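You operate a simulated robot arm through the tools that you are given. There is no shell and no other tool. Be economical: measure what you need, move in short steps, check, and stop when the job is done.

You run a simulated robot arm. Do the job below in one go: nothing can be reset, and whatever is moved stays where it is left.

TASK
Put the cream small tin from the back of the far deck on top of the grey tall box there and the purple small tin on the mug shelf. Put one of the grey stones from the top of the sample table on the lower middle bay of the screen rack. Put the green seed plate from the top of the sample table on the lower middle bay of the screen rack and the blue seed plate on the top of the green cabinet. Take the straw wad from the back of the far deck and put it on the wall top by the chutes. Take the white filter from the back of the far deck and leave it on the lower passage shelf. Put the 6 mm grate from the top of the sample table on the middle of the sample table and the 10 mm grate on the wall top by the chutes. Press the zero button three times. Take the teal beaker and leave it on the yellow tray. Do these in any order. Set down upright: filter, teal beaker.

Only the result counts: the job must be done as asked and must still hold three seconds after the hand-in. Knocking over, shifting, dropping, spilling or breaking anything else fails it.

THE ROBOT
A 6-joint arm with a two-finger gripper on a trunk, on a base that drives. Base frame: it is fixed to the floor where the robot stands at the start and does not move with it; the origin is under the middle of the robot, x ahead of it, y to its left, z up; the surface under the hand at the start is at about z = 1040. Units: mm, degrees, N and s.
With the tool pointing down near the work surface it reaches from about 420 to 840 mm from the robot's upright axis, wherever it stands. Its first joint turns from -166.0 to 166.0 degrees. Places, roughly: filter [750, 500, 1000]; grate [2500, 4500, 750]; grey stone (4x4x4 cm) [2300, 4100, 800]; grey stone (5x4x4 cm) [2400, 4600, 800]; lower middle bay of the screen rack [2000, 3200, 700]; lower passage shelf (88x22 cm) [820, -2560, 920]; middle of the sample table [2300, 5400, 800]; mug shelf (74x23 cm) [700, -1100, 560]; seed plate [2500, 4750, 750]; small tin [750, 250, 1000]; straw wad (6x4x4 cm) [800, 200, 1100]; tall box [750, 500, 1000]; teal beaker (6x6x7 cm) [400, 200, 800]; top of the green cabinet [-900, 5600, 900]; wall top by the chutes [2000, 2200, 700]; yellow tray (23x10x3 cm) [600, -1300, 1700]; zero button [2200, 3900, 800]. Payload 1.66 kg.
Tool frame: the origin (TCP) lies between the finger pads and is the grasp point; the fingertips stand 16 mm ahead of it; z points along the fingers, y is the line along which they close. Largest opening 111 mm; the body of the gripper starts 104 mm behind the TCP.
Orientation is that of the tool frame in the base frame, as a unit quaternion [x, y, z, w]. With the fingers straight down and closing along the base's y, the tool's x points along the base's -x, its y along +y and its z along -z.

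THE INTERFACE
- The arm moves only by the tool move_arm. Its argument "motion" is a list of rows, each a list of 3 entries, a list of its own where there are three numbers: the closure, from 0 (fully open) to 1 (shut), then the shift along the tool's x, y, z in mm, then the turn, a rotation vector about the tool's x, y, z in degrees. In form: [[hand, [x, y, z], [ax, ay, az]], ...]. A call has 1 to 20 rows; each row shifts and turns the commanded pose from where the row before left it, along the tool's axes as they then stand. A row lasts 0.2 s, in which the tool goes at most 50 mm and 8.6 degrees; a call with a longer step from one row to the next is refused whole, and so is a gripper value outside its range. Where a pose cannot be reached the arm comes as near as it can. A force on the tool above 40 N (or 10 N above the force at the start of the call, whichever is more), or a blocked arm, ends the call early, and 0.2 s more pass. Each finger halts on what it meets, pressing with about 32 N; the grip force reading is that of the motor and also rises with nothing between the fingers. The clock runs only during rows and for 0.2 s after the last one: add rows that do not move to give the fingers time. The reply holds the time, the measured pose of the TCP, the force on the tool along the base axes, the opening and the grip force, in the units named above and with some noise, with the torque about the TCP (base axes, N m) and any sound that the robot's microphone picked up.
- Cameras (640 x 400 px; columns grow to the right, rows downward): "scene" is now at [43.9, 201.6, 1757.6]; the picture's right is [0.18, -0.98, 0.00], its down [-0.79, -0.14, -0.60] and it looks along [0.59, 0.11, -0.80] (base axes); focal length 254 px, centre (320, 200). "wrist" rides on the gripper at [70, 14, -143] in the tool frame; the picture's right is [-0.19, 0.98, 0.00], its down [-0.87, -0.17, -0.47] and it looks along [-0.46, -0.09, 0.88] (tool axes); focal length 230 px, centre (320, 200).
- snapshot(camera): a new picture of that camera. The clock stands still meanwhile.
- raise_lower(by): slides the trunk up (or, below 0, down) by that many mm; the arm and the scene camera ride with it, the base frame stays. It gives what a move gives, with no picture.
- roll_base(legs): drives the robot by 1 to 6 legs, each [ahead, left, turn to the left] in mm, mm and degrees, along the robot's own axes; the way and the turn of a leg run together, so that a leg with both is an arc; at most 1500 mm and 180 degrees a leg. The arm and the cameras ride along, it lands a little off, and it stops where it bumps. It gives what a move gives.
- pan_tilt(pan, tilt): turns the head with the scene camera to pan (to the left, within 120 degrees either way) and tilt (down, from -29 to 69), counted from straight ahead of the robot. It gives what a move gives.
- pixel_to_xyz(camera, pixels): for up to 12 pixels [column, row] of the newest picture of that camera ("zoom" is the newest enlarged one), the place [x, y, z] in the base frame of the surface seen there, good to about 2 mm, but the place of the scene camera against the robot may be out by one fixed shift of up to 25 mm in any direction. The clock stands still meanwhile.
- enlarge(camera, box): a new picture of the part [left, top, right, bottom] of that camera's present view, enlarged. The clock stands still meanwhile.
- close_job(): hands the job in; it is judged then, once.

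Go step by step. Measure first, check grasps and placings, and put right what went wrong. The budget is 357 turns and 288 pictures, counting those below and the enlarged ones. Unless the task says otherwise, let go and move clear before handing in, and close with one line.

The tools are called after "Call:" as name(argument=value, ...) on one line, values as JSON. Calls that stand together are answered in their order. move_arm: Moves the arm, as the interface text tells. Its arguments: {"type":"object","properties":{"motion":{"type":"array"}},"required":["motion"]} The other tools are called the same way: raise_lower (by) slides the trunk up or down; roll_base (legs) drives the base; pan_tilt (pan, tilt) turns the head that bears the scene camera; snapshot (camera) takes a picture; pixel_to_xyz (camera, pixels) gives the place of the surface under pixels of a picture; enlarge (camera, box) takes an enlarged picture of a part of a camera's view; close_job () hands the job in.

At the start:

```text
time: 0.0
tcp_pos: [463.9, 226.4, 1312.4]
ee_rot: [0.0, 1.0, 0.0, 0.0]
force: [1.0, 0.4, 0.3]
wrist_torque: [0.0, 0.02, -0.02]
grip_width: 111.1
grasp_force: 0.0
trunk travel left (down, up): [-375.0, 215.0]
robot x, y, heading: [0.3, -0.8, -0.1]
head pan, tilt: [10.4, 53.2]
```

scene: 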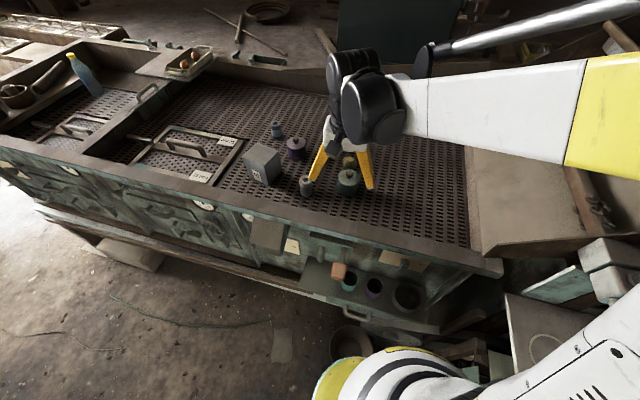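
wrist: 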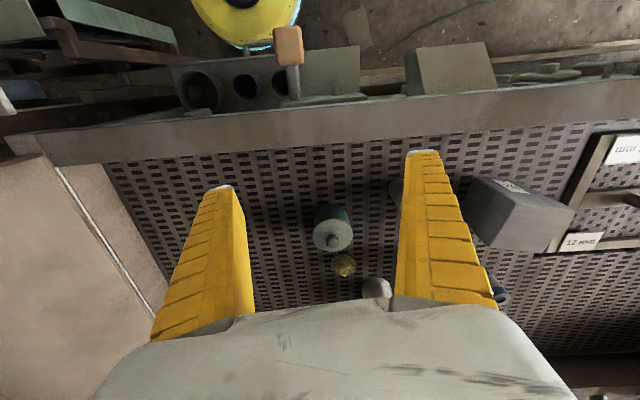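

The scene shows the deck with tins near (300,150), a box at (262,163) and beakers below near (360,280). I'll enlarge to identify them.

Call:
enlarge(camera="scene", box=[220, 100, 400, 212])

Call:
enlarge(camera="wrist", box=[240, 130, 640, 380])

Call:
enlarge(camera="scene", box=[240, 220, 480, 370])

```text
3.56 times, centred on (310, 156) of scene
```

zoom: 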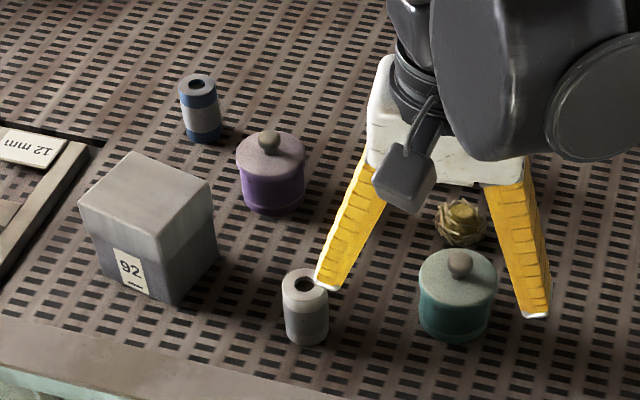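

```text
1.60 times, centred on (440, 255) of wrist
```

zoom: 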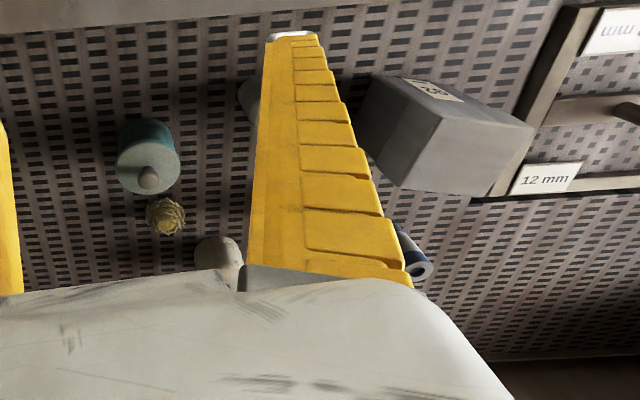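

```text
2.67 times, centred on (360, 295) of scene
```

zoom: 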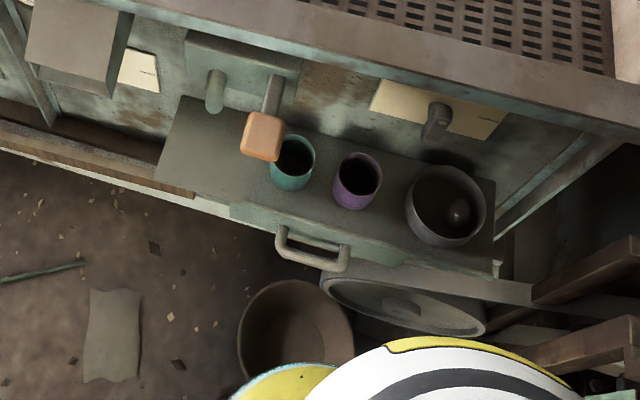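

The tins visible are purple and teal; a cream one may be hidden behind the gripper. I'll shift the arm sideways to see.

Call:
move_arm(motion=[[0, [0, -45, 0], [0, 0, 0]], [0, [0, -45, 0], [0, 0, 0]], [0, [0, -45, 0], [0, 0, 0]], [0, [0, -45, 0], [0, 0, 0]], [0, [0, -45, 0], [0, 0, 0]], [0, [0, -45, 0], [0, 0, 0]]])

Call:
snapshot(camera="scene")

Call:
snapshot(camera="wrist")

Call:
enlarge(camera="scene", box=[220, 80, 420, 205])

```text
time: 1.4
tcp_pos: [462.9, -44.3, 1313.0]
ee_rot: [0.0, 1.0, 0.0, 0.0]
force: [0.1, -1.0, 0.8]
wrist_torque: [0.06, -0.04, 0.0]
grip_width: 111.0
grasp_force: 0.0
trunk travel left (down, up): [-375.0, 215.0]
robot x, y, heading: [-4.8, -0.9, -0.0]
head pan, tilt: [10.4, 53.2]
```

```text
282 pictures are left
```

scene: 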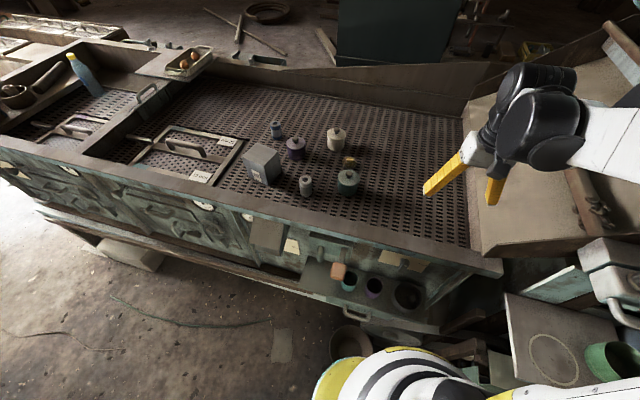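

```text
281 pictures are left
```

wrist: 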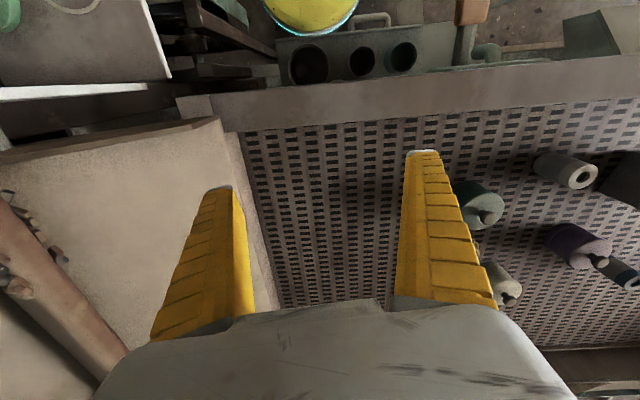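

```text
3.20 times, centred on (320, 142) of scene
```

zoom: 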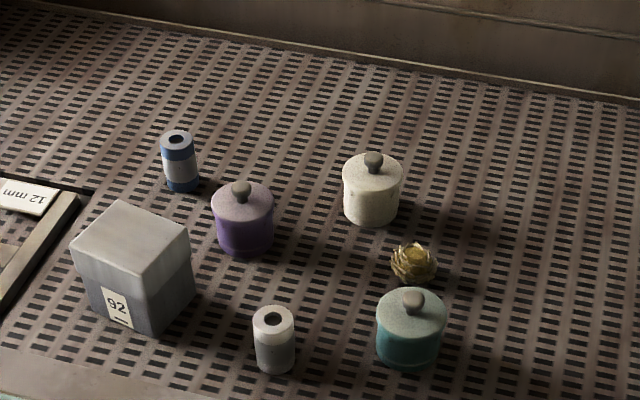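

The cream tin is at zoom (372,190). I'll measure key points, including the box top and the straw wad.

Call:
pixel_to_xyz(camera="zoom", pixels=[[373, 157], [373, 180], [345, 172], [401, 172], [118, 203], [185, 238], [143, 270], [76, 247], [130, 238], [413, 255], [392, 262], [434, 266]])

Call:
pixel_to_xyz(camera="zoom", pixels=[[273, 330], [258, 318], [290, 318], [275, 310], [241, 187], [214, 200], [272, 200], [243, 210], [320, 250], [375, 235], [414, 297], [178, 150]])

```text
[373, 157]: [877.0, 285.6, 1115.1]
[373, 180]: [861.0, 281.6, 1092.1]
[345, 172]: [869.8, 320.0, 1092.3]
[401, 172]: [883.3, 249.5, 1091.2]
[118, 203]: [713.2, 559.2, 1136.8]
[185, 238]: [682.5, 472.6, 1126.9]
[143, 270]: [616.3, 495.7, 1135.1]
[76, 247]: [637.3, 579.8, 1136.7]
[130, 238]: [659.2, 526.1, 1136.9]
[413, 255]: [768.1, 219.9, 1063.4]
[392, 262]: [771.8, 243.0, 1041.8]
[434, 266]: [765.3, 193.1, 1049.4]
```

```text
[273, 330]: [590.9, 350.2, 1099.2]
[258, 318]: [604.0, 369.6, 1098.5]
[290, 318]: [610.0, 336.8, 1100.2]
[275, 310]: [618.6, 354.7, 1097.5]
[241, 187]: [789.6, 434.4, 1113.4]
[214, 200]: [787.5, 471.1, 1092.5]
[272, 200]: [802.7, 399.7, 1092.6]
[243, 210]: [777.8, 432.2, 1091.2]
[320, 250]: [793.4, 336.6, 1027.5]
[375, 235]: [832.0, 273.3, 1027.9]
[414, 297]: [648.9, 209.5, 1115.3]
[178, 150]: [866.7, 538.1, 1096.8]
```

Now compare with wrist measurements to learn the scene camera shift.

Call:
enlarge(camera="wrist", box=[400, 130, 640, 280])

Call:
pixel_to_xyz(camera="wrist", pixels=[[484, 217], [598, 260], [571, 170], [350, 200], [510, 250], [588, 180], [507, 288]])

```text
2.67 times, centred on (520, 205) of wrist
```

zoom: 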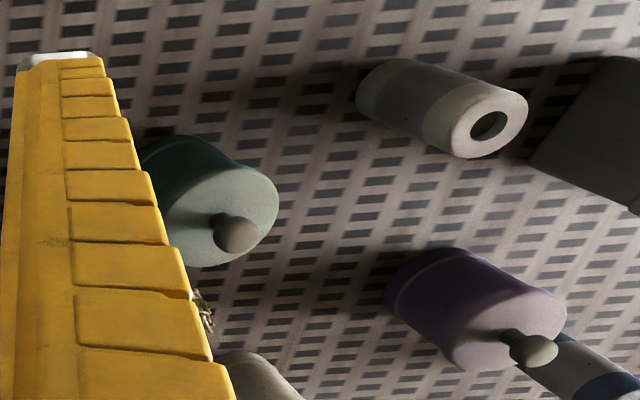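

```text
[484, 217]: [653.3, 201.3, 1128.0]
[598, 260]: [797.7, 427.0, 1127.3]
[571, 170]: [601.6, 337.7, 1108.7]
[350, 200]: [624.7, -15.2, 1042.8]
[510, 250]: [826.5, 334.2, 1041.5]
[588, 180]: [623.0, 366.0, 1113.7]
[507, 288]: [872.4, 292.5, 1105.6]
```

The wrist shows the scene camera offset is about (+6,-8,+13). Next I look around at the right and left before driving.

Call:
pan_tilt(pan=-65, tilt=25)

Call:
snapshot(camera="scene")

Call:
pan_tilt(pan=75, tilt=25)

Call:
snapshot(camera="scene")

Call:
pan_tilt(pan=10, tilt=69)

Call:
snapshot(camera="scene")

```text
time: 2.9
tcp_pos: [463.7, -44.6, 1312.1]
ee_rot: [0.0, 1.0, -0.001, 0.001]
force: [-1.0, 0.4, -0.4]
wrist_torque: [-0.02, -0.02, -0.03]
grip_width: 110.9
grasp_force: 0.1
trunk travel left (down, up): [-375.0, 215.0]
robot x, y, heading: [-0.2, 4.1, 0.3]
head pan, tilt: [-65.0, 25.0]
```

```text
278 pictures are left
```

scene: 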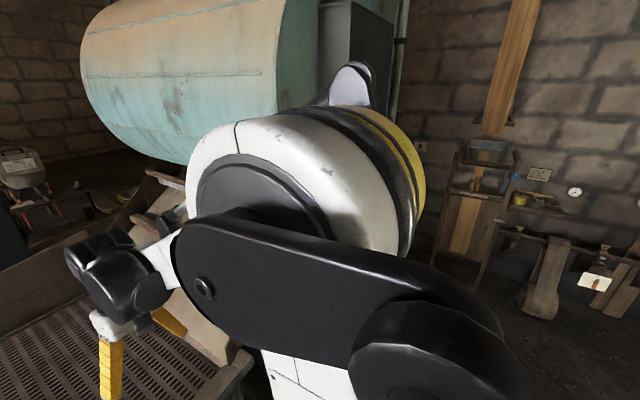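

```text
time: 5.1
tcp_pos: [463.9, -44.3, 1313.1]
ee_rot: [-0.001, 1.0, 0.0, 0.001]
force: [1.6, -0.6, 0.7]
wrist_torque: [-0.01, -0.01, 0.02]
grip_width: 111.1
grasp_force: 0.0
trunk travel left (down, up): [-375.0, 215.0]
robot x, y, heading: [1.5, -0.9, -0.1]
head pan, tilt: [75.0, 25.0]
```

```text
277 pictures are left
```

scene: 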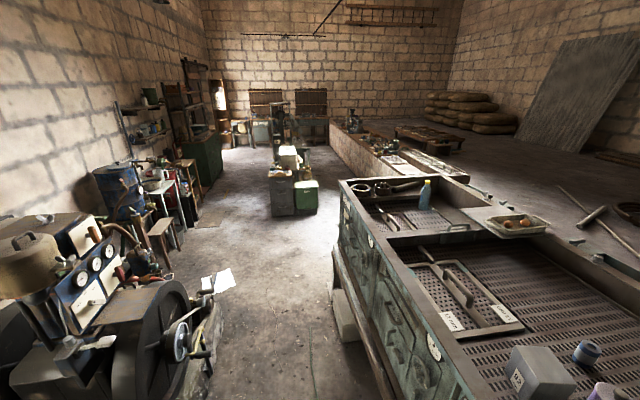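

```text
time: 6.5
tcp_pos: [464.4, -44.2, 1313.8]
ee_rot: [0.0, 1.0, 0.0, 0.0]
force: [0.6, 0.0, 0.4]
wrist_torque: [0.0, 0.01, -0.01]
grip_width: 111.0
grasp_force: 0.1
trunk travel left (down, up): [-375.0, 215.0]
robot x, y, heading: [4.3, 2.2, -0.2]
head pan, tilt: [10.0, 68.8]
```

```text
276 pictures are left
```

scene: 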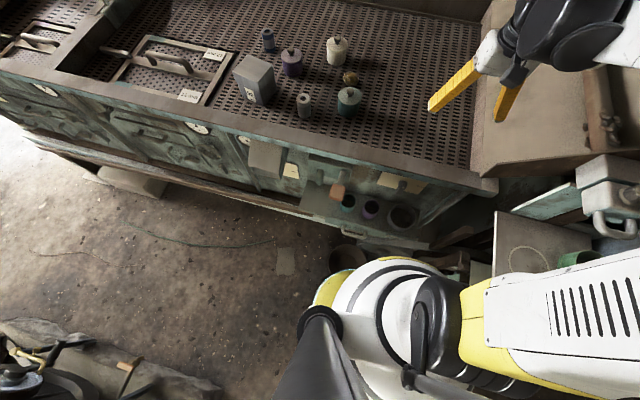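

I'll measure the deck front edge, beaker shelf and floor things to know the clearance for driving.

Call:
enlarge(camera="scene", box=[260, 160, 520, 320])

Call:
pixel_to_xyz(camera="scene", pixels=[[300, 138], [200, 105], [355, 232], [346, 258], [335, 250], [470, 265], [480, 190], [150, 185], [220, 215], [350, 200], [371, 209], [338, 189]])

```text
2.46 times, centred on (390, 240) of scene
```

zoom: 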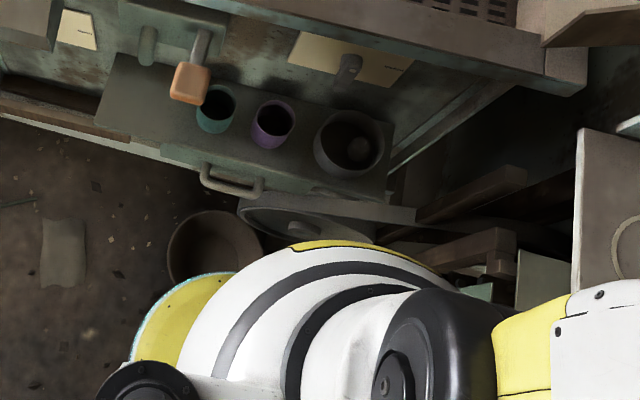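

```text
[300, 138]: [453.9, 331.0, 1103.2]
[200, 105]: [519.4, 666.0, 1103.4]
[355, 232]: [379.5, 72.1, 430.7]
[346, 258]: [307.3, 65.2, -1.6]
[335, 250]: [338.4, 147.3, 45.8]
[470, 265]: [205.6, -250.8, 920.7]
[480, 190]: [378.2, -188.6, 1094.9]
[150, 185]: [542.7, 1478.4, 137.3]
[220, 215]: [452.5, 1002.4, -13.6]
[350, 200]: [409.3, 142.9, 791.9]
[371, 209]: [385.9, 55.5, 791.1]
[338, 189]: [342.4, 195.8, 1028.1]
```

The robot cannot easily go further ahead (a bucket near (307,65) on the floor), so I'll reach the cream tin with the tool tilted 35° outward. Move to a pose above it.

Call:
move_arm(motion=[[0, [0, 0, 0], [0, 0, -5.83]], [0, [0, 0, 0], [0, 0, -5.83]], [0, [0, 0, 0], [0, 0, -5.84]], [0, [0, 0, 0], [0, -7, 0]], [0, [0, 0, 0], [0, -7, 0]], [0, [0, 0, 0], [0, -7, 0]], [0, [0, 0, 0], [0, -7, 0]], [0, [0, 0, 0], [0, -7, 0]], [0, [-30.4, 15.1, 28.7], [0, 0, 0]], [0, [-30.4, 15.1, 28.7], [0, 0, 0]], [0, [-30.4, 15.1, 28.7], [0, 0, 0]], [0, [-30.4, 15.1, 28.7], [0, 0, 0]], [0, [-30.4, 15.1, 28.7], [0, 0, 0]], [0, [-30.4, 15.1, 28.7], [0, 0, 0]], [0, [-30.4, 15.1, 28.7], [0, 0, 0]], [0, [-30.4, 15.1, 28.7], [0, 0, 0]], [0, [-30.4, 15.1, 28.7], [0, 0, 0]], [0, [-30.4, 15.1, 28.7], [0, 0, 0]], [0, [-30.4, 15.1, 28.7], [0, 0, 0]], [0, [-30.4, 15.1, 28.7], [0, 0, 0]]])

Call:
snapshot(camera="wrist")

Call:
snapshot(camera="scene")

```text
time: 10.7
tcp_pos: [884.9, 278.2, 1238.7]
ee_rot: [-0.145, 0.943, 0.047, 0.296]
force: [0.4, -0.1, -0.3]
wrist_torque: [-0.02, 0.04, 0.0]
grip_width: 111.1
grasp_force: 0.0
trunk travel left (down, up): [-375.0, 215.0]
robot x, y, heading: [3.4, 1.7, 0.1]
head pan, tilt: [10.0, 68.8]
```

```text
274 pictures are left
```

wrist: 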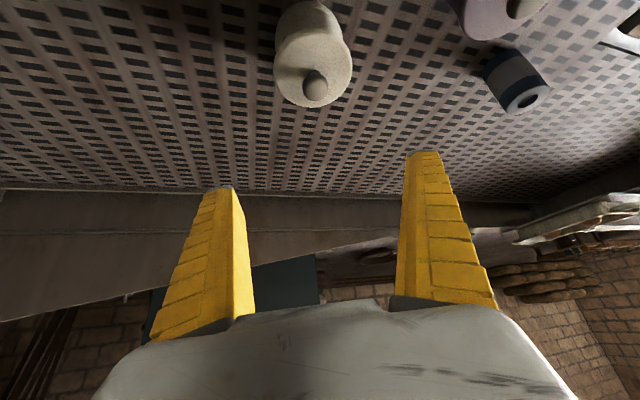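

```text
273 pictures are left
```

scene: 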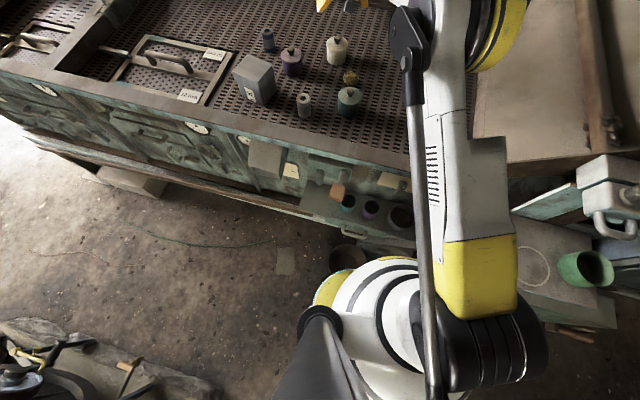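

The arm reached (885,278,1239). Measuring the cream tin from the wrist view: knob (315,85), lid edges.

Call:
pixel_to_xyz(camera="wrist", pixels=[[315, 85], [276, 75], [351, 65], [305, 103], [310, 30], [470, 5], [515, 100], [300, 140]])

```text
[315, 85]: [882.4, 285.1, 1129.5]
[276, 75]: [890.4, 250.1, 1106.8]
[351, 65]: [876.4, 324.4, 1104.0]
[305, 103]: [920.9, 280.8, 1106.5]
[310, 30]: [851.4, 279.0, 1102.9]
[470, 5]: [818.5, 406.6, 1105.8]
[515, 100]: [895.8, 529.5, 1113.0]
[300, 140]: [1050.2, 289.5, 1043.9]
```

Tin centre is about (885,284). Descend and grip on the body.

Call:
move_arm(motion=[[0, [23.5, 1.4, 34], [0, 0, 0]], [0, [23.5, 1.4, 34], [0, 0, 0]], [0, [23.5, 1.4, 34], [0, 0, 0]], [0, [23.5, 1.4, 34], [0, 0, 0]], [0, [0, 0, 0], [0, 0, 0]]])

Call:
snapshot(camera="wrist")

```text
time: 11.9
tcp_pos: [882.0, 283.3, 1074.8]
ee_rot: [-0.145, 0.943, 0.045, 0.297]
force: [-0.5, -1.4, -0.1]
wrist_torque: [0.02, 0.03, -0.03]
grip_width: 111.0
grasp_force: 0.0
trunk travel left (down, up): [-375.0, 215.0]
robot x, y, heading: [0.4, 0.7, 0.1]
head pan, tilt: [10.0, 68.8]
```

```text
272 pictures are left
```

wrist: 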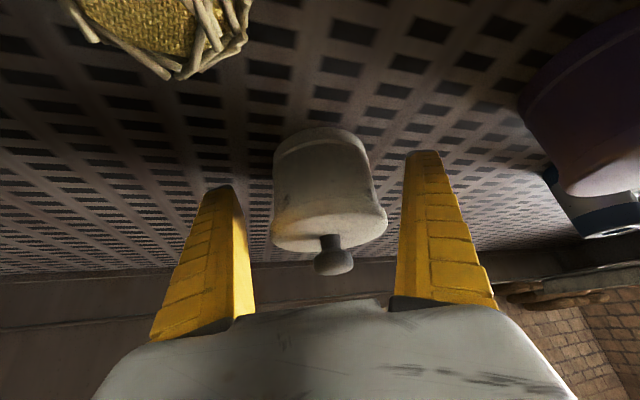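

Well centred between the fingers. Close.

Call:
move_arm(motion=[[0.3, [0, 0, 0], [0, 0, 0]], [0.6, [0, 0, 0], [0, 0, 0]], [1, [0, 0, 0], [0, 0, 0]], [1, [0, 0, 0], [0, 0, 0]], [1, [-5.7, 0, -8.2], [0, 0, 0]], [1, [-11.5, 0, -16.4], [0, 0, 0]]])

Call:
snapshot(camera="wrist")

```text
time: 13.3
tcp_pos: [881.1, 282.1, 1103.9]
ee_rot: [-0.145, 0.943, 0.046, 0.297]
force: [-0.4, 0.2, -0.9]
wrist_torque: [-0.01, 0.04, 0.01]
grip_width: 72.6
grasp_force: 32.3
trunk travel left (down, up): [-375.0, 215.0]
robot x, y, heading: [1.7, 0.7, -0.2]
head pan, tilt: [10.0, 68.8]
heard: snap
```

```text
271 pictures are left
```

wrist: 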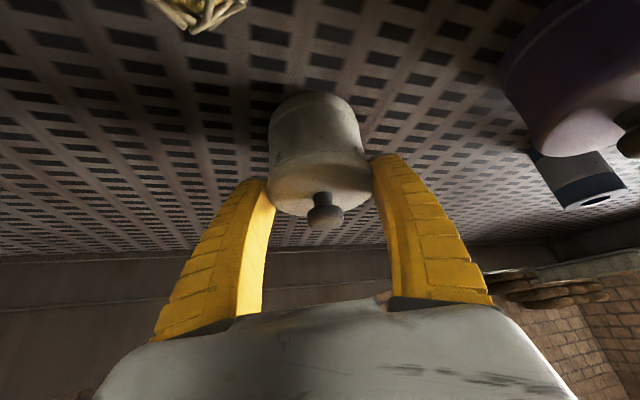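

A "snap" was heard and the tin appears lower in the grip; I check whether it's lifted.

Call:
enlarge(camera="wrist", box=[200, 70, 440, 220])

Call:
pixel_to_xyz(camera="wrist", pixels=[[325, 215], [320, 180], [312, 98], [285, 185], [360, 180]])

Call:
snapshot(camera="scene")

```text
2.67 times, centred on (320, 145) of wrist
```

zoom: 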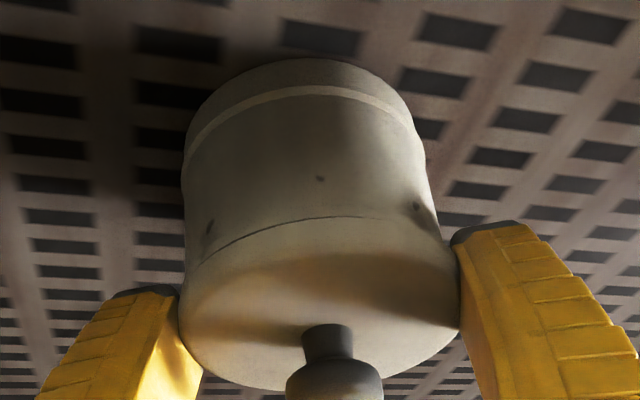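

```text
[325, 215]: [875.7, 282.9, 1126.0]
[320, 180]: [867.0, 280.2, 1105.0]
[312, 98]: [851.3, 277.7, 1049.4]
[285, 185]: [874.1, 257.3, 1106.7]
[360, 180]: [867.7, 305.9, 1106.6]
```

```text
269 pictures are left
```

scene: 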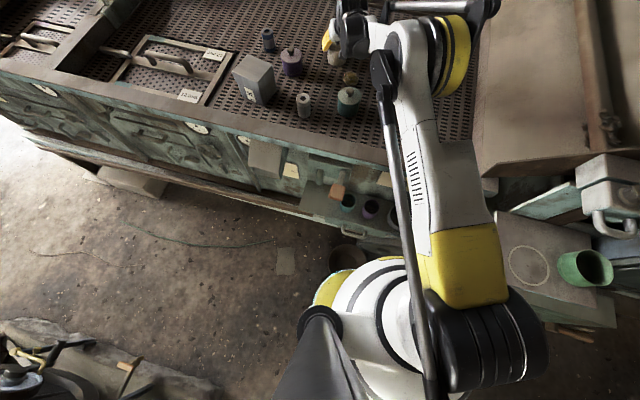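

The lid top is still at z 1106: the fingers slid up instead of lifting. I'll open, go back down deeper, and regrip, checking readings before lifting.

Call:
move_arm(motion=[[0, [0, 0, 0], [0, 0, 0]], [0, [0, 0, 0], [0, 0, 0]], [0, [18.6, 0, 26.6], [0, 0, 0]], [0, [0, 0, 0], [0, 0, 0]]])

Call:
snapshot(camera="wrist")

Call:
move_arm(motion=[[0.5, [0, 0, 0], [0, 0, 0]], [1, [0, 0, 0], [0, 0, 0]], [1, [0, 0, 0], [0, 0, 0]], [1, [0, 0, 0], [0, 0, 0]], [1, [0, 0, 0], [0, 0, 0]]])

Call:
snapshot(camera="wrist")

```text
time: 14.3
tcp_pos: [882.2, 284.0, 1072.2]
ee_rot: [-0.145, 0.942, 0.046, 0.298]
force: [-0.1, 0.5, -0.6]
wrist_torque: [0.02, -0.02, 0.0]
grip_width: 110.7
grasp_force: 0.0
trunk travel left (down, up): [-375.0, 215.0]
robot x, y, heading: [0.2, -1.9, 0.0]
head pan, tilt: [10.0, 68.8]
```

```text
268 pictures are left
```

wrist: 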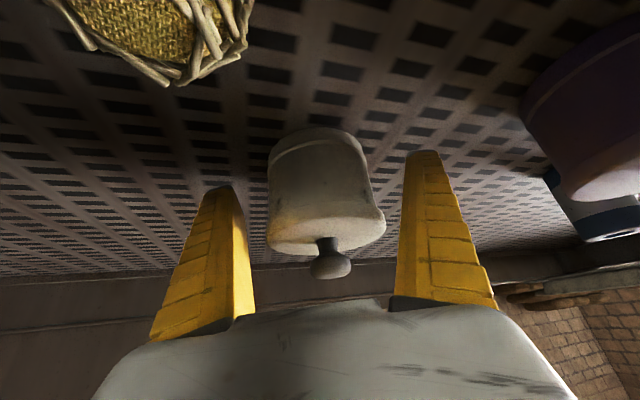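

```text
time: 15.5
tcp_pos: [881.0, 283.2, 1072.0]
ee_rot: [-0.145, 0.943, 0.046, 0.297]
force: [0.6, -0.4, 0.1]
wrist_torque: [0.01, 0.01, 0.01]
grip_width: 67.3
grasp_force: 32.0
trunk travel left (down, up): [-375.0, 215.0]
robot x, y, heading: [1.7, 1.5, 0.0]
head pan, tilt: [10.0, 68.8]
```

```text
267 pictures are left
```

wrist: 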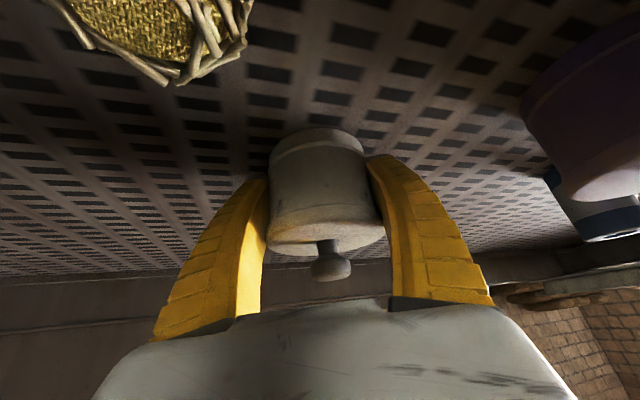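

Grip holds the body at 67 mm. Lift very gently, in 4 mm steps.

Call:
move_arm(motion=[[1, [-1.1, 0, -1.6], [0, 0, 0]], [1, [-1.1, 0, -1.6], [0, 0, 0]], [1, [-1.1, 0, -1.6], [0, 0, 0]]])

Call:
move_arm(motion=[[1, [-1.1, 0, -1.6], [0, 0, 0]], [1, [-1.1, 0, -1.6], [0, 0, 0]], [1, [-1.1, 0, -1.6], [0, 0, 0]], [1, [-1.1, 0, -1.6], [0, 0, 0]], [1, [-1.1, 0, -1.6], [0, 0, 0]]])

Call:
snapshot(camera="wrist")

```text
time: 16.3
tcp_pos: [881.8, 282.8, 1077.2]
ee_rot: [-0.145, 0.943, 0.045, 0.297]
force: [1.4, 0.5, -0.9]
wrist_torque: [0.01, 0.01, 0.02]
grip_width: 67.7
grasp_force: 31.8
trunk travel left (down, up): [-375.0, 215.0]
robot x, y, heading: [-3.2, -1.2, 0.2]
head pan, tilt: [10.0, 68.8]
```

```text
time: 17.5
tcp_pos: [882.2, 284.1, 1086.9]
ee_rot: [-0.145, 0.942, 0.046, 0.298]
force: [0.0, -1.0, -0.7]
wrist_torque: [0.02, -0.03, 0.0]
grip_width: 67.5
grasp_force: 31.8
trunk travel left (down, up): [-375.0, 215.0]
robot x, y, heading: [1.5, -0.2, -0.2]
head pan, tilt: [10.0, 68.8]
```

```text
266 pictures are left
```

wrist: 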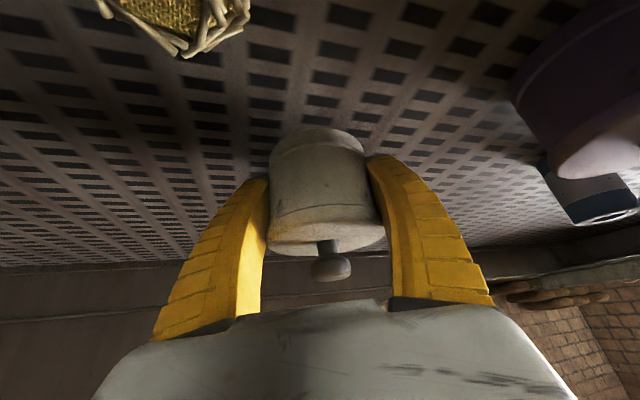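

The tin now stays in the grip while the deck recedes. Raise and carry to above the grey box.

Call:
move_arm(motion=[[1, [-5, 0, -7.2], [0, 0, 0]], [1, [-10, 0, -14.3], [0, 0, 0]], [1, [-15, 0, -21.5], [0, 0, 0]], [1, [-20, 0, -28.7], [0, 0, 0]], [1, [-20, 0, -28.7], [0, 0, 0]], [1, [-10, 0, -14.3], [0, 0, 0]], [1, [6.9, 18, -4.9], [0, 0, 0]], [1, [13.9, 36.1, -9.7], [0, 0, 0]], [1, [13.9, 36.1, -9.7], [0, 0, 0]], [1, [13.9, 36.1, -9.7], [0, 0, 0]], [1, [13.9, 36.1, -9.7], [0, 0, 0]], [1, [13.9, 36.1, -9.7], [0, 0, 0]], [1, [13.9, 36.1, -9.7], [0, 0, 0]], [1, [13.9, 36.1, -9.7], [0, 0, 0]], [1, [6.9, 18, -4.9], [0, 0, 0]], [1, [0, 0, 0], [0, 0, 0]]])

Call:
snapshot(camera="wrist")

Call:
snapshot(camera="scene")

```text
time: 20.9
tcp_pos: [665.8, 518.5, 1227.0]
ee_rot: [-0.145, 0.943, 0.045, 0.297]
force: [0.0, 0.2, -0.7]
wrist_torque: [-0.01, 0.02, -0.01]
grip_width: 67.5
grasp_force: 32.2
trunk travel left (down, up): [-375.0, 215.0]
robot x, y, heading: [-0.9, 0.6, -0.3]
head pan, tilt: [10.0, 68.8]
```

```text
265 pictures are left
```

wrist: 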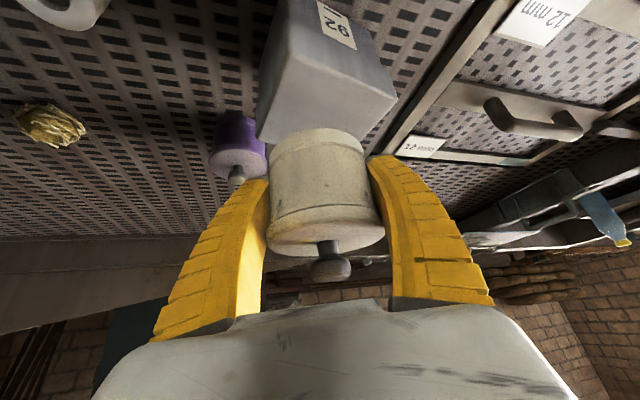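

```text
264 pictures are left
```

scene: 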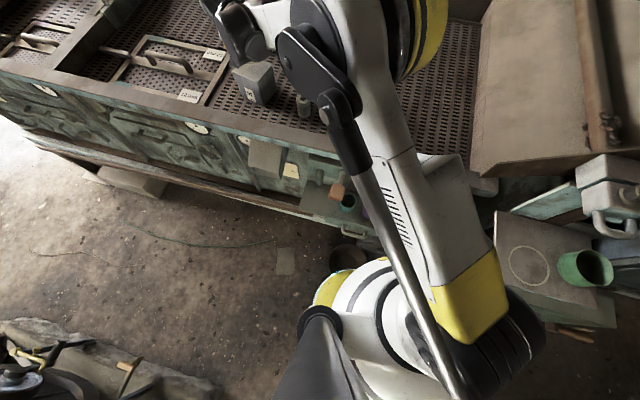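

Call:
pixel_to_xyz(camera="wrist", pixels=[[330, 268], [276, 218], [376, 222], [325, 200], [320, 140], [392, 98], [290, 80], [262, 135], [330, 70], [300, 95]])

```text
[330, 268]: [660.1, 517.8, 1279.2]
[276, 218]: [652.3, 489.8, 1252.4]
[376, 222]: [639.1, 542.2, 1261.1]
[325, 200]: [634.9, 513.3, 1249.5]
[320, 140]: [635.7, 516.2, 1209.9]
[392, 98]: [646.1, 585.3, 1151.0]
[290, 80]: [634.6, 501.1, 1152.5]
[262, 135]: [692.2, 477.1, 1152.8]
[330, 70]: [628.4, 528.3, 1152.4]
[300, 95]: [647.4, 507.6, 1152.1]
```

Tin axis ≈ (664,518), base ≈ 1193; box top 1152. Lower 37 mm first and look.

Call:
move_arm(motion=[[1, [6, 0.6, 11.3], [0, 0, 0]], [1, [6, 0.6, 11.3], [0, 0, 0]], [1, [6, 0.6, 11.2], [0, 0, 0]], [1, [0, 0, 0], [0, 0, 0]]])

Call:
enlarge(camera="wrist", box=[200, 20, 440, 220])

```text
time: 21.9
tcp_pos: [668.4, 521.5, 1189.0]
ee_rot: [-0.145, 0.943, 0.045, 0.297]
force: [-0.6, -0.1, -1.4]
wrist_torque: [-0.03, -0.03, -0.03]
grip_width: 67.6
grasp_force: 31.9
trunk travel left (down, up): [-375.0, 215.0]
robot x, y, heading: [-2.5, -0.6, -0.0]
head pan, tilt: [10.0, 68.8]
```

```text
2.00 times, centred on (320, 120) of wrist
```

zoom: 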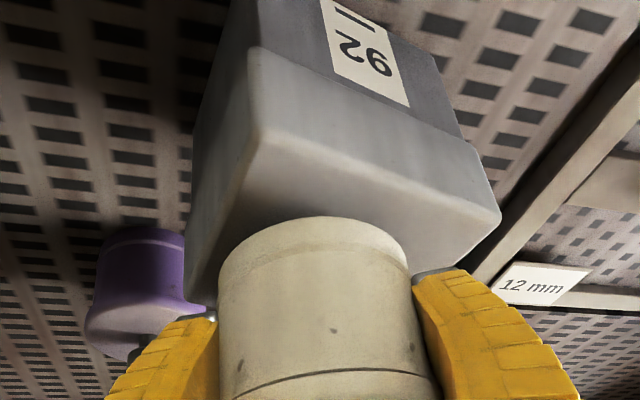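

Call:
pixel_to_xyz(camera="zoom", pixels=[[258, 52], [496, 212], [195, 290], [220, 170], [380, 130], [460, 255], [310, 222], [225, 270], [405, 262], [310, 240]])

```text
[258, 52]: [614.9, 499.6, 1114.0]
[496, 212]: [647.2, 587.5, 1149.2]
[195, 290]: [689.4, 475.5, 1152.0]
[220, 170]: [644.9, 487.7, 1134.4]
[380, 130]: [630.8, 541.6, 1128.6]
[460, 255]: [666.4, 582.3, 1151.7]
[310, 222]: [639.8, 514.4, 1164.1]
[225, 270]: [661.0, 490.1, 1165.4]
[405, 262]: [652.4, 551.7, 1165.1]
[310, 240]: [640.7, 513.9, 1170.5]
```

Box centre ≈ (669,530), tin axis ≈ (670,524). Shift 6 mm in y and lower until contact.

Call:
move_arm(motion=[[1, [0, 6, 0], [0, 0, 0]], [1, [0.6, 0, 0.8], [0, 0, 0]], [1, [0.6, 0, 0.8], [0, 0, 0]]])

Call:
move_arm(motion=[[1, [0.6, 0, 0.8], [0, 0, 0]], [1, [0.6, 0, 0.8], [0, 0, 0]]])

Call:
enlarge(camera="wrist", box=[200, 20, 440, 220])

```text
time: 22.7
tcp_pos: [667.8, 526.7, 1188.1]
ee_rot: [-0.145, 0.943, 0.046, 0.298]
force: [-0.1, -1.0, -0.4]
wrist_torque: [0.01, 0.04, -0.02]
grip_width: 67.5
grasp_force: 31.8
trunk travel left (down, up): [-375.0, 215.0]
robot x, y, heading: [2.1, -0.6, 0.2]
head pan, tilt: [10.0, 68.8]
```

```text
time: 23.3
tcp_pos: [667.8, 526.4, 1184.0]
ee_rot: [-0.145, 0.942, 0.046, 0.297]
force: [0.0, 0.7, -1.5]
wrist_torque: [0.01, -0.02, -0.01]
grip_width: 67.4
grasp_force: 32.0
trunk travel left (down, up): [-375.0, 215.0]
robot x, y, heading: [2.4, 1.3, -0.1]
head pan, tilt: [10.0, 68.8]
```

```text
2.00 times, centred on (320, 120) of wrist
```

zoom: 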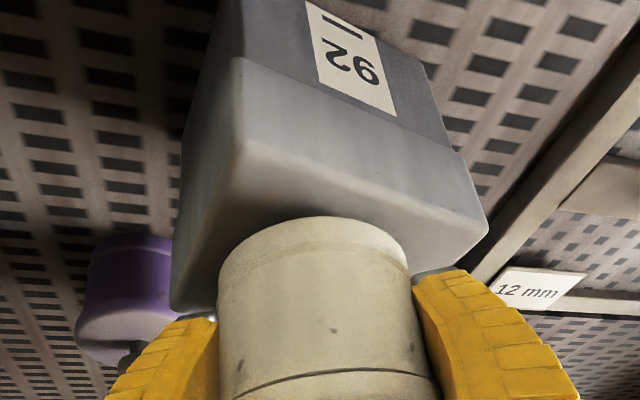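

Call:
move_arm(motion=[[1, [0.6, 0, 0.8], [0, 0, 0]], [1, [0.6, 0, 0.8], [0, 0, 0]]])

Call:
move_arm(motion=[[1, [0.6, 0, 0.8], [0, 0, 0]]])

Call:
move_arm(motion=[[1, [0.6, 0, 0.8], [0, 0, 0]]])

```text
time: 23.9
tcp_pos: [667.8, 526.3, 1183.1]
ee_rot: [-0.144, 0.943, 0.045, 0.297]
force: [0.1, 0.5, -0.8]
wrist_torque: [-0.01, -0.01, -0.02]
grip_width: 67.3
grasp_force: 32.3
trunk travel left (down, up): [-375.0, 215.0]
robot x, y, heading: [1.0, -2.6, -0.2]
head pan, tilt: [10.0, 68.8]
```

```text
time: 24.3
tcp_pos: [667.3, 526.1, 1181.9]
ee_rot: [-0.145, 0.943, 0.046, 0.297]
force: [0.5, -0.7, -0.9]
wrist_torque: [0.01, 0.01, -0.02]
grip_width: 67.3
grasp_force: 32.2
trunk travel left (down, up): [-375.0, 215.0]
robot x, y, heading: [0.1, -0.3, -0.1]
head pan, tilt: [10.0, 68.8]
```

```text
time: 24.7
tcp_pos: [665.9, 526.3, 1181.7]
ee_rot: [-0.146, 0.943, 0.047, 0.297]
force: [0.4, 0.1, 2.9]
wrist_torque: [0.05, -0.15, -0.04]
grip_width: 67.4
grasp_force: 31.8
trunk travel left (down, up): [-375.0, 215.0]
robot x, y, heading: [-1.9, -3.2, -0.1]
head pan, tilt: [10.0, 68.8]
```

Contact felt (+2.9 N). Open and rise.

Call:
move_arm(motion=[[0.6, [0, 0, 0], [0, 0, 0]], [0.3, [0, 0, 0], [0, 0, 0]], [0, [0, 0, 0], [0, 0, 0]], [0, [0, 0, 0], [0, 0, 0]], [0, [-10, 0, -14.3], [0, 0, 0]], [0, [-20, 0, -28.7], [0, 0, 0]], [0, [-20, 0, -28.7], [0, 0, 0]], [0, [-20, 0, -28.7], [0, 0, 0]]])

Call:
snapshot(camera="wrist")

Call:
snapshot(camera="scene")

```text
time: 26.5
tcp_pos: [666.5, 527.2, 1303.5]
ee_rot: [-0.146, 0.942, 0.047, 0.297]
force: [-0.1, -0.7, -0.7]
wrist_torque: [0.01, 0.0, -0.01]
grip_width: 111.0
grasp_force: 0.0
trunk travel left (down, up): [-375.0, 215.0]
robot x, y, heading: [2.4, -0.5, 0.1]
head pan, tilt: [10.0, 68.8]
heard: snap
```

```text
261 pictures are left
```

wrist: 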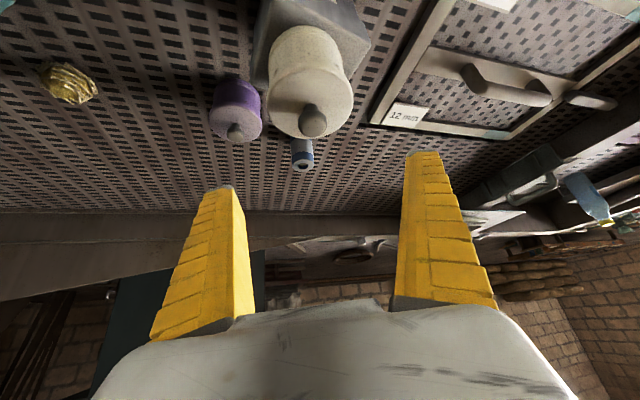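

```text
260 pictures are left
```

scene: 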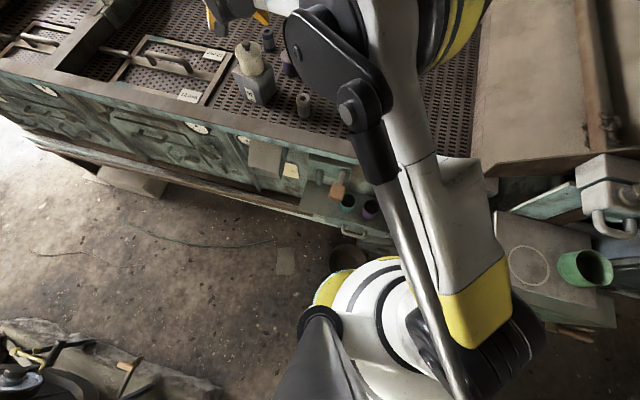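

The cream tin stands on the box. With the arm to the left, I now look to the right for the mug shelf, tray and passage shelf.

Call:
enlarge(camera="scene", box=[200, 20, 320, 120])

Call:
pan_tilt(pan=-60, tilt=30)

Call:
snapshot(camera="scene")

Call:
pan_tilt(pan=-90, tilt=60)

Call:
snapshot(camera="scene")

```text
4.00 times, centred on (260, 70) of scene
```

zoom: 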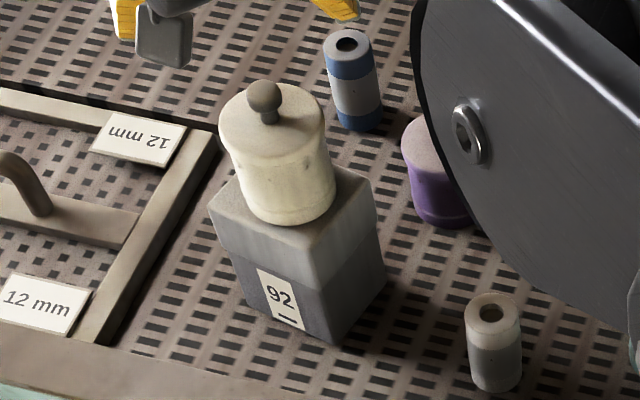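

```text
time: 27.9
tcp_pos: [667.4, 525.9, 1301.8]
ee_rot: [-0.145, 0.943, 0.045, 0.296]
force: [-0.2, 0.3, 0.0]
wrist_torque: [0.02, -0.01, -0.04]
grip_width: 110.8
grasp_force: 0.1
trunk travel left (down, up): [-375.0, 215.0]
robot x, y, heading: [0.6, 0.6, -0.0]
head pan, tilt: [-60.0, 30.0]
```

```text
258 pictures are left
```

scene: 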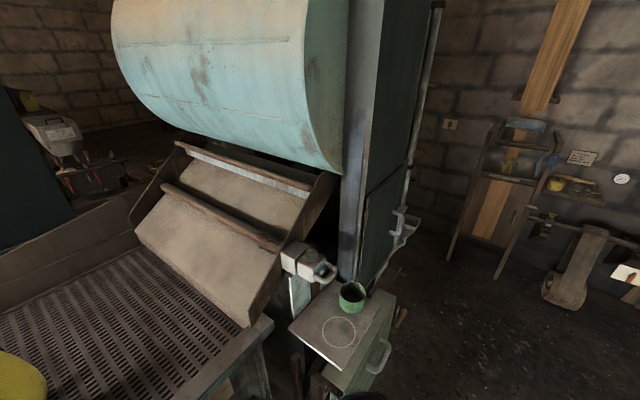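

```text
time: 28.8
tcp_pos: [667.9, 526.5, 1303.4]
ee_rot: [-0.145, 0.943, 0.045, 0.297]
force: [0.3, 0.0, 0.3]
wrist_torque: [-0.03, -0.04, 0.01]
grip_width: 111.0
grasp_force: 0.0
trunk travel left (down, up): [-375.0, 215.0]
robot x, y, heading: [0.6, -2.3, -0.3]
head pan, tilt: [-90.0, 60.0]
```

```text
257 pictures are left
```

scene: 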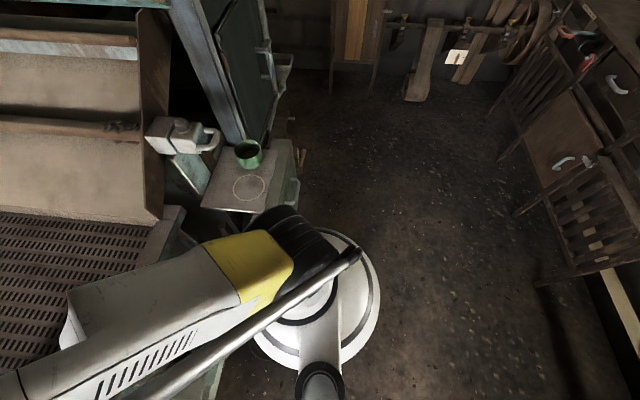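

I measure the passage to the right: floor width, stand edge, furniture.

Call:
pixel_to_xyz(camera="scene", pixels=[[215, 205], [265, 210], [293, 165], [520, 215], [570, 270], [620, 330], [500, 155], [400, 200], [310, 130], [410, 95], [247, 152], [620, 90]])

```text
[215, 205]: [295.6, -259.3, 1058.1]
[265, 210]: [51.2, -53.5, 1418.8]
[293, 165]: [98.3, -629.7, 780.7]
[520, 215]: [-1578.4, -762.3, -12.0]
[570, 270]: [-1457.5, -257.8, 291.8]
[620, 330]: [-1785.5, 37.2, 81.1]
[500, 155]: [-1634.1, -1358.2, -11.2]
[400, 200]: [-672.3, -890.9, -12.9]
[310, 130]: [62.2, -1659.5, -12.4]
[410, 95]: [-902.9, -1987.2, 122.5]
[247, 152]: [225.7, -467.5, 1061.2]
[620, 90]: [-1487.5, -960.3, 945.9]
```

The passage along x ≈ -500 is free. Now fetch the purple tin: yaw 10.5° more and move above it.

Call:
move_arm(motion=[[0, [0, 0, 0], [-3.0, 0, -4.3]], [0, [0, 0, 0], [-3.0, 0, -4.3]], [0, [-14.6, -37.4, 10.2], [0, 0, 0]], [0, [-14.6, -37.4, 10.2], [0, 0, 0]], [0, [-14.6, -37.4, 10.2], [0, 0, 0]], [0, [-14.6, -37.4, 10.2], [0, 0, 0]], [0, [17.2, 0, 24.6], [0, 0, 0]], [0, [17.2, 0, 24.6], [0, 0, 0]], [0, [0, 0, 0], [0, 0, 0]]])

Call:
snapshot(camera="wrist")

```text
time: 30.8
tcp_pos: [801.9, 428.5, 1243.8]
ee_rot: [-0.231, 0.926, 0.072, 0.292]
force: [-0.5, 1.2, -0.1]
wrist_torque: [-0.02, 0.04, -0.02]
grip_width: 110.9
grasp_force: 0.1
trunk travel left (down, up): [-375.0, 215.0]
robot x, y, heading: [-1.2, 2.0, -0.0]
head pan, tilt: [-90.0, 60.0]
```

```text
256 pictures are left
```

wrist: 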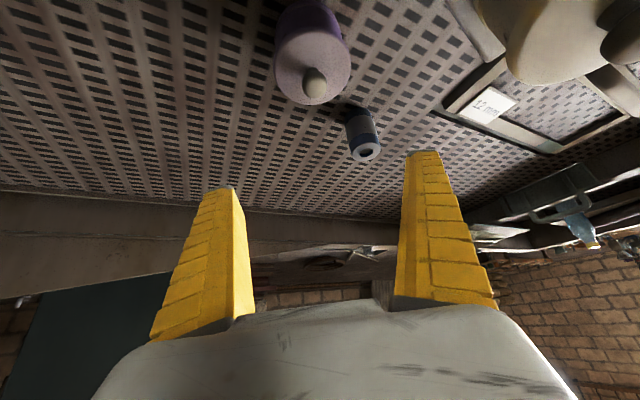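

Call:
pixel_to_xyz(camera="wrist", pixels=[[315, 85], [276, 65], [351, 62], [312, 38], [320, 104], [363, 130], [505, 60], [380, 40]])

```text
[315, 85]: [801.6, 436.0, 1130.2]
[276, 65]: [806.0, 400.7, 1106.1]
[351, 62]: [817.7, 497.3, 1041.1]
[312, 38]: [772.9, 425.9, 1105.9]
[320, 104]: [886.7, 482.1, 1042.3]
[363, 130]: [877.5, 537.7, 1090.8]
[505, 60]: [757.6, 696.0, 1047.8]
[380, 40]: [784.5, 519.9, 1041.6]
```

Tin centre ≈ (803,436). Descend, close, then lift gently.

Call:
move_arm(motion=[[0, [23.8, 1.5, 35.9], [0, 0, 0]], [0, [23.8, 1.5, 35.9], [0, 0, 0]], [0, [23.8, 1.5, 35.9], [0, 0, 0]], [0, [23.7, 1.7, 35.7], [0, 0, 0]], [0, [0, 0, 0], [0, 0, 0]], [0.5, [0, 0, 0], [0, 0, 0]], [1, [0, 0, 0], [0, 0, 0]], [1, [0, 0, 0], [0, 0, 0]], [1, [0, 0, 0], [0, 0, 0]], [1, [0, 0, 0], [0, 0, 0]]])

Call:
snapshot(camera="wrist")

Call:
move_arm(motion=[[1, [-1.1, 0, -1.6], [0, 0, 0]], [1, [-1.1, 0, -1.6], [0, 0, 0]], [1, [-1.1, 0, -1.6], [0, 0, 0]], [1, [-2.2, 0, -3.2], [0, 0, 0]], [1, [-2.2, 0, -3.2], [0, 0, 0]], [1, [-4.4, 0, -6.4], [0, 0, 0]]])

Call:
snapshot(camera="wrist")

```text
time: 33.0
tcp_pos: [800.8, 434.5, 1073.1]
ee_rot: [-0.23, 0.925, 0.073, 0.292]
force: [-0.1, -1.1, 0.6]
wrist_torque: [-0.01, -0.03, -0.03]
grip_width: 68.7
grasp_force: 31.4
trunk travel left (down, up): [-375.0, 215.0]
robot x, y, heading: [-1.2, -4.7, 0.2]
head pan, tilt: [-90.0, 60.0]
heard: snap
```

```text
255 pictures are left
```

wrist: 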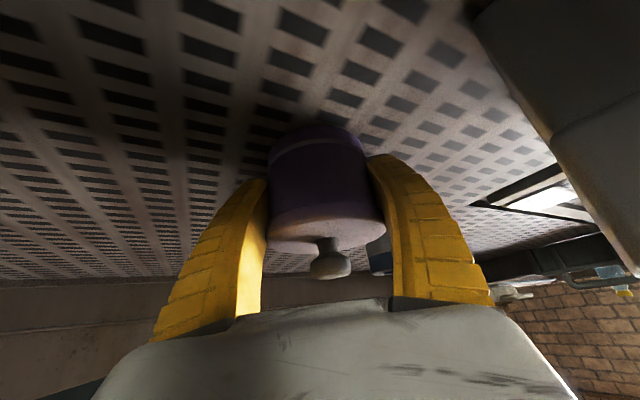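

```text
time: 34.4
tcp_pos: [800.9, 435.0, 1093.6]
ee_rot: [-0.23, 0.925, 0.072, 0.292]
force: [0.2, 0.3, -0.3]
wrist_torque: [0.0, 0.0, 0.0]
grip_width: 68.4
grasp_force: 31.8
trunk travel left (down, up): [-375.0, 215.0]
robot x, y, heading: [-3.8, -1.3, -0.4]
head pan, tilt: [-90.0, 60.0]
```

```text
254 pictures are left
```

wrist: 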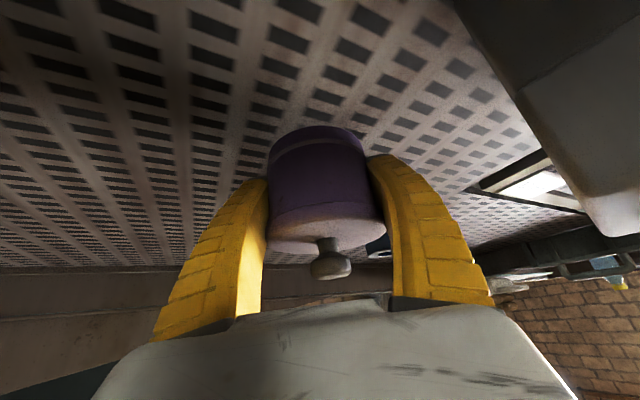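

Lifted fine. Raise it above everything and retract it in front of the robot.

Call:
move_arm(motion=[[1, [-10, 0, -14.3], [0, 0, 0]], [1, [-22.6, 0, -32.3], [0, 0, 0]], [1, [-22.6, 0, -32.3], [0, 0, 0]], [1, [-22.6, 0, -32.3], [0, 0, 0]], [1, [-22.6, 0, -32.3], [0, 0, 0]], [1, [-12.6, 0, -18], [0, 0, 0]], [1, [15, -9, -11], [0, 0, 0]], [1, [30.8, -17.7, -21.6], [0, 0, 0]], [1, [30.8, -17.7, -21.6], [0, 0, 0]], [1, [30.8, -17.7, -21.6], [0, 0, 0]], [1, [30.8, -17.7, -21.6], [0, 0, 0]], [1, [30.8, -17.7, -21.6], [0, 0, 0]], [1, [30.8, -17.7, -21.6], [0, 0, 0]], [1, [30.8, -17.7, -21.6], [0, 0, 0]], [1, [30.8, -17.7, -21.6], [0, 0, 0]], [1, [30.8, -17.7, -21.6], [0, 0, 0]], [1, [30.8, -17.7, -21.6], [0, 0, 0]], [1, [30.8, -17.7, -21.6], [0, 0, 0]], [1, [15, -9, -11], [0, 0, 0]], [1, [0, 0, 0], [0, 0, 0]]])

Call:
roll_base(legs=[[-450, 0, 0]])

Call:
snapshot(camera="scene")

Call:
snapshot(camera="wrist")

```text
time: 38.6
tcp_pos: [501.4, 37.0, 1291.2]
ee_rot: [-0.23, 0.926, 0.073, 0.291]
force: [0.0, -0.1, -0.8]
wrist_torque: [0.0, 0.0, -0.01]
grip_width: 68.0
grasp_force: 32.1
trunk travel left (down, up): [-375.0, 215.0]
robot x, y, heading: [-2.8, -0.2, -0.1]
head pan, tilt: [-90.0, 60.0]
```

```text
time: 41.3
tcp_pos: [53.6, 37.5, 1291.2]
ee_rot: [-0.232, 0.925, 0.073, 0.292]
force: [0.0, 0.1, -1.1]
wrist_torque: [-0.01, -0.03, 0.0]
grip_width: 67.9
grasp_force: 31.6
trunk travel left (down, up): [-375.0, 215.0]
robot x, y, heading: [-450.1, -1.9, -0.0]
head pan, tilt: [-90.0, 60.0]
```

```text
253 pictures are left
```

scene: 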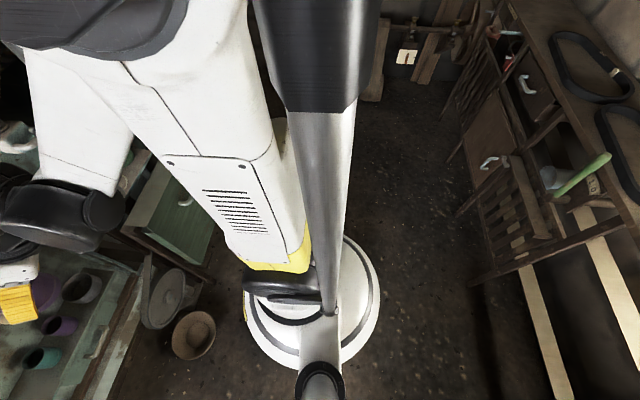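

```text
252 pictures are left
```

wrist: 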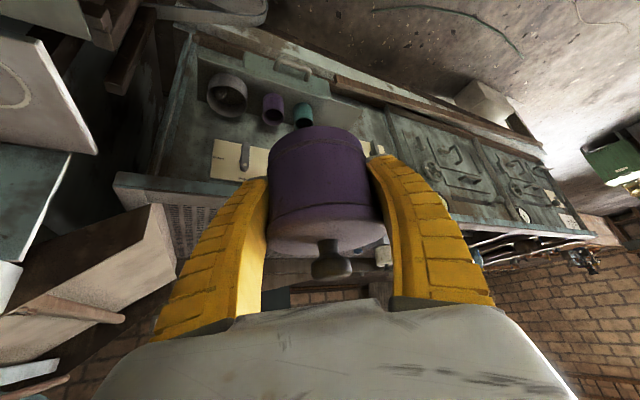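

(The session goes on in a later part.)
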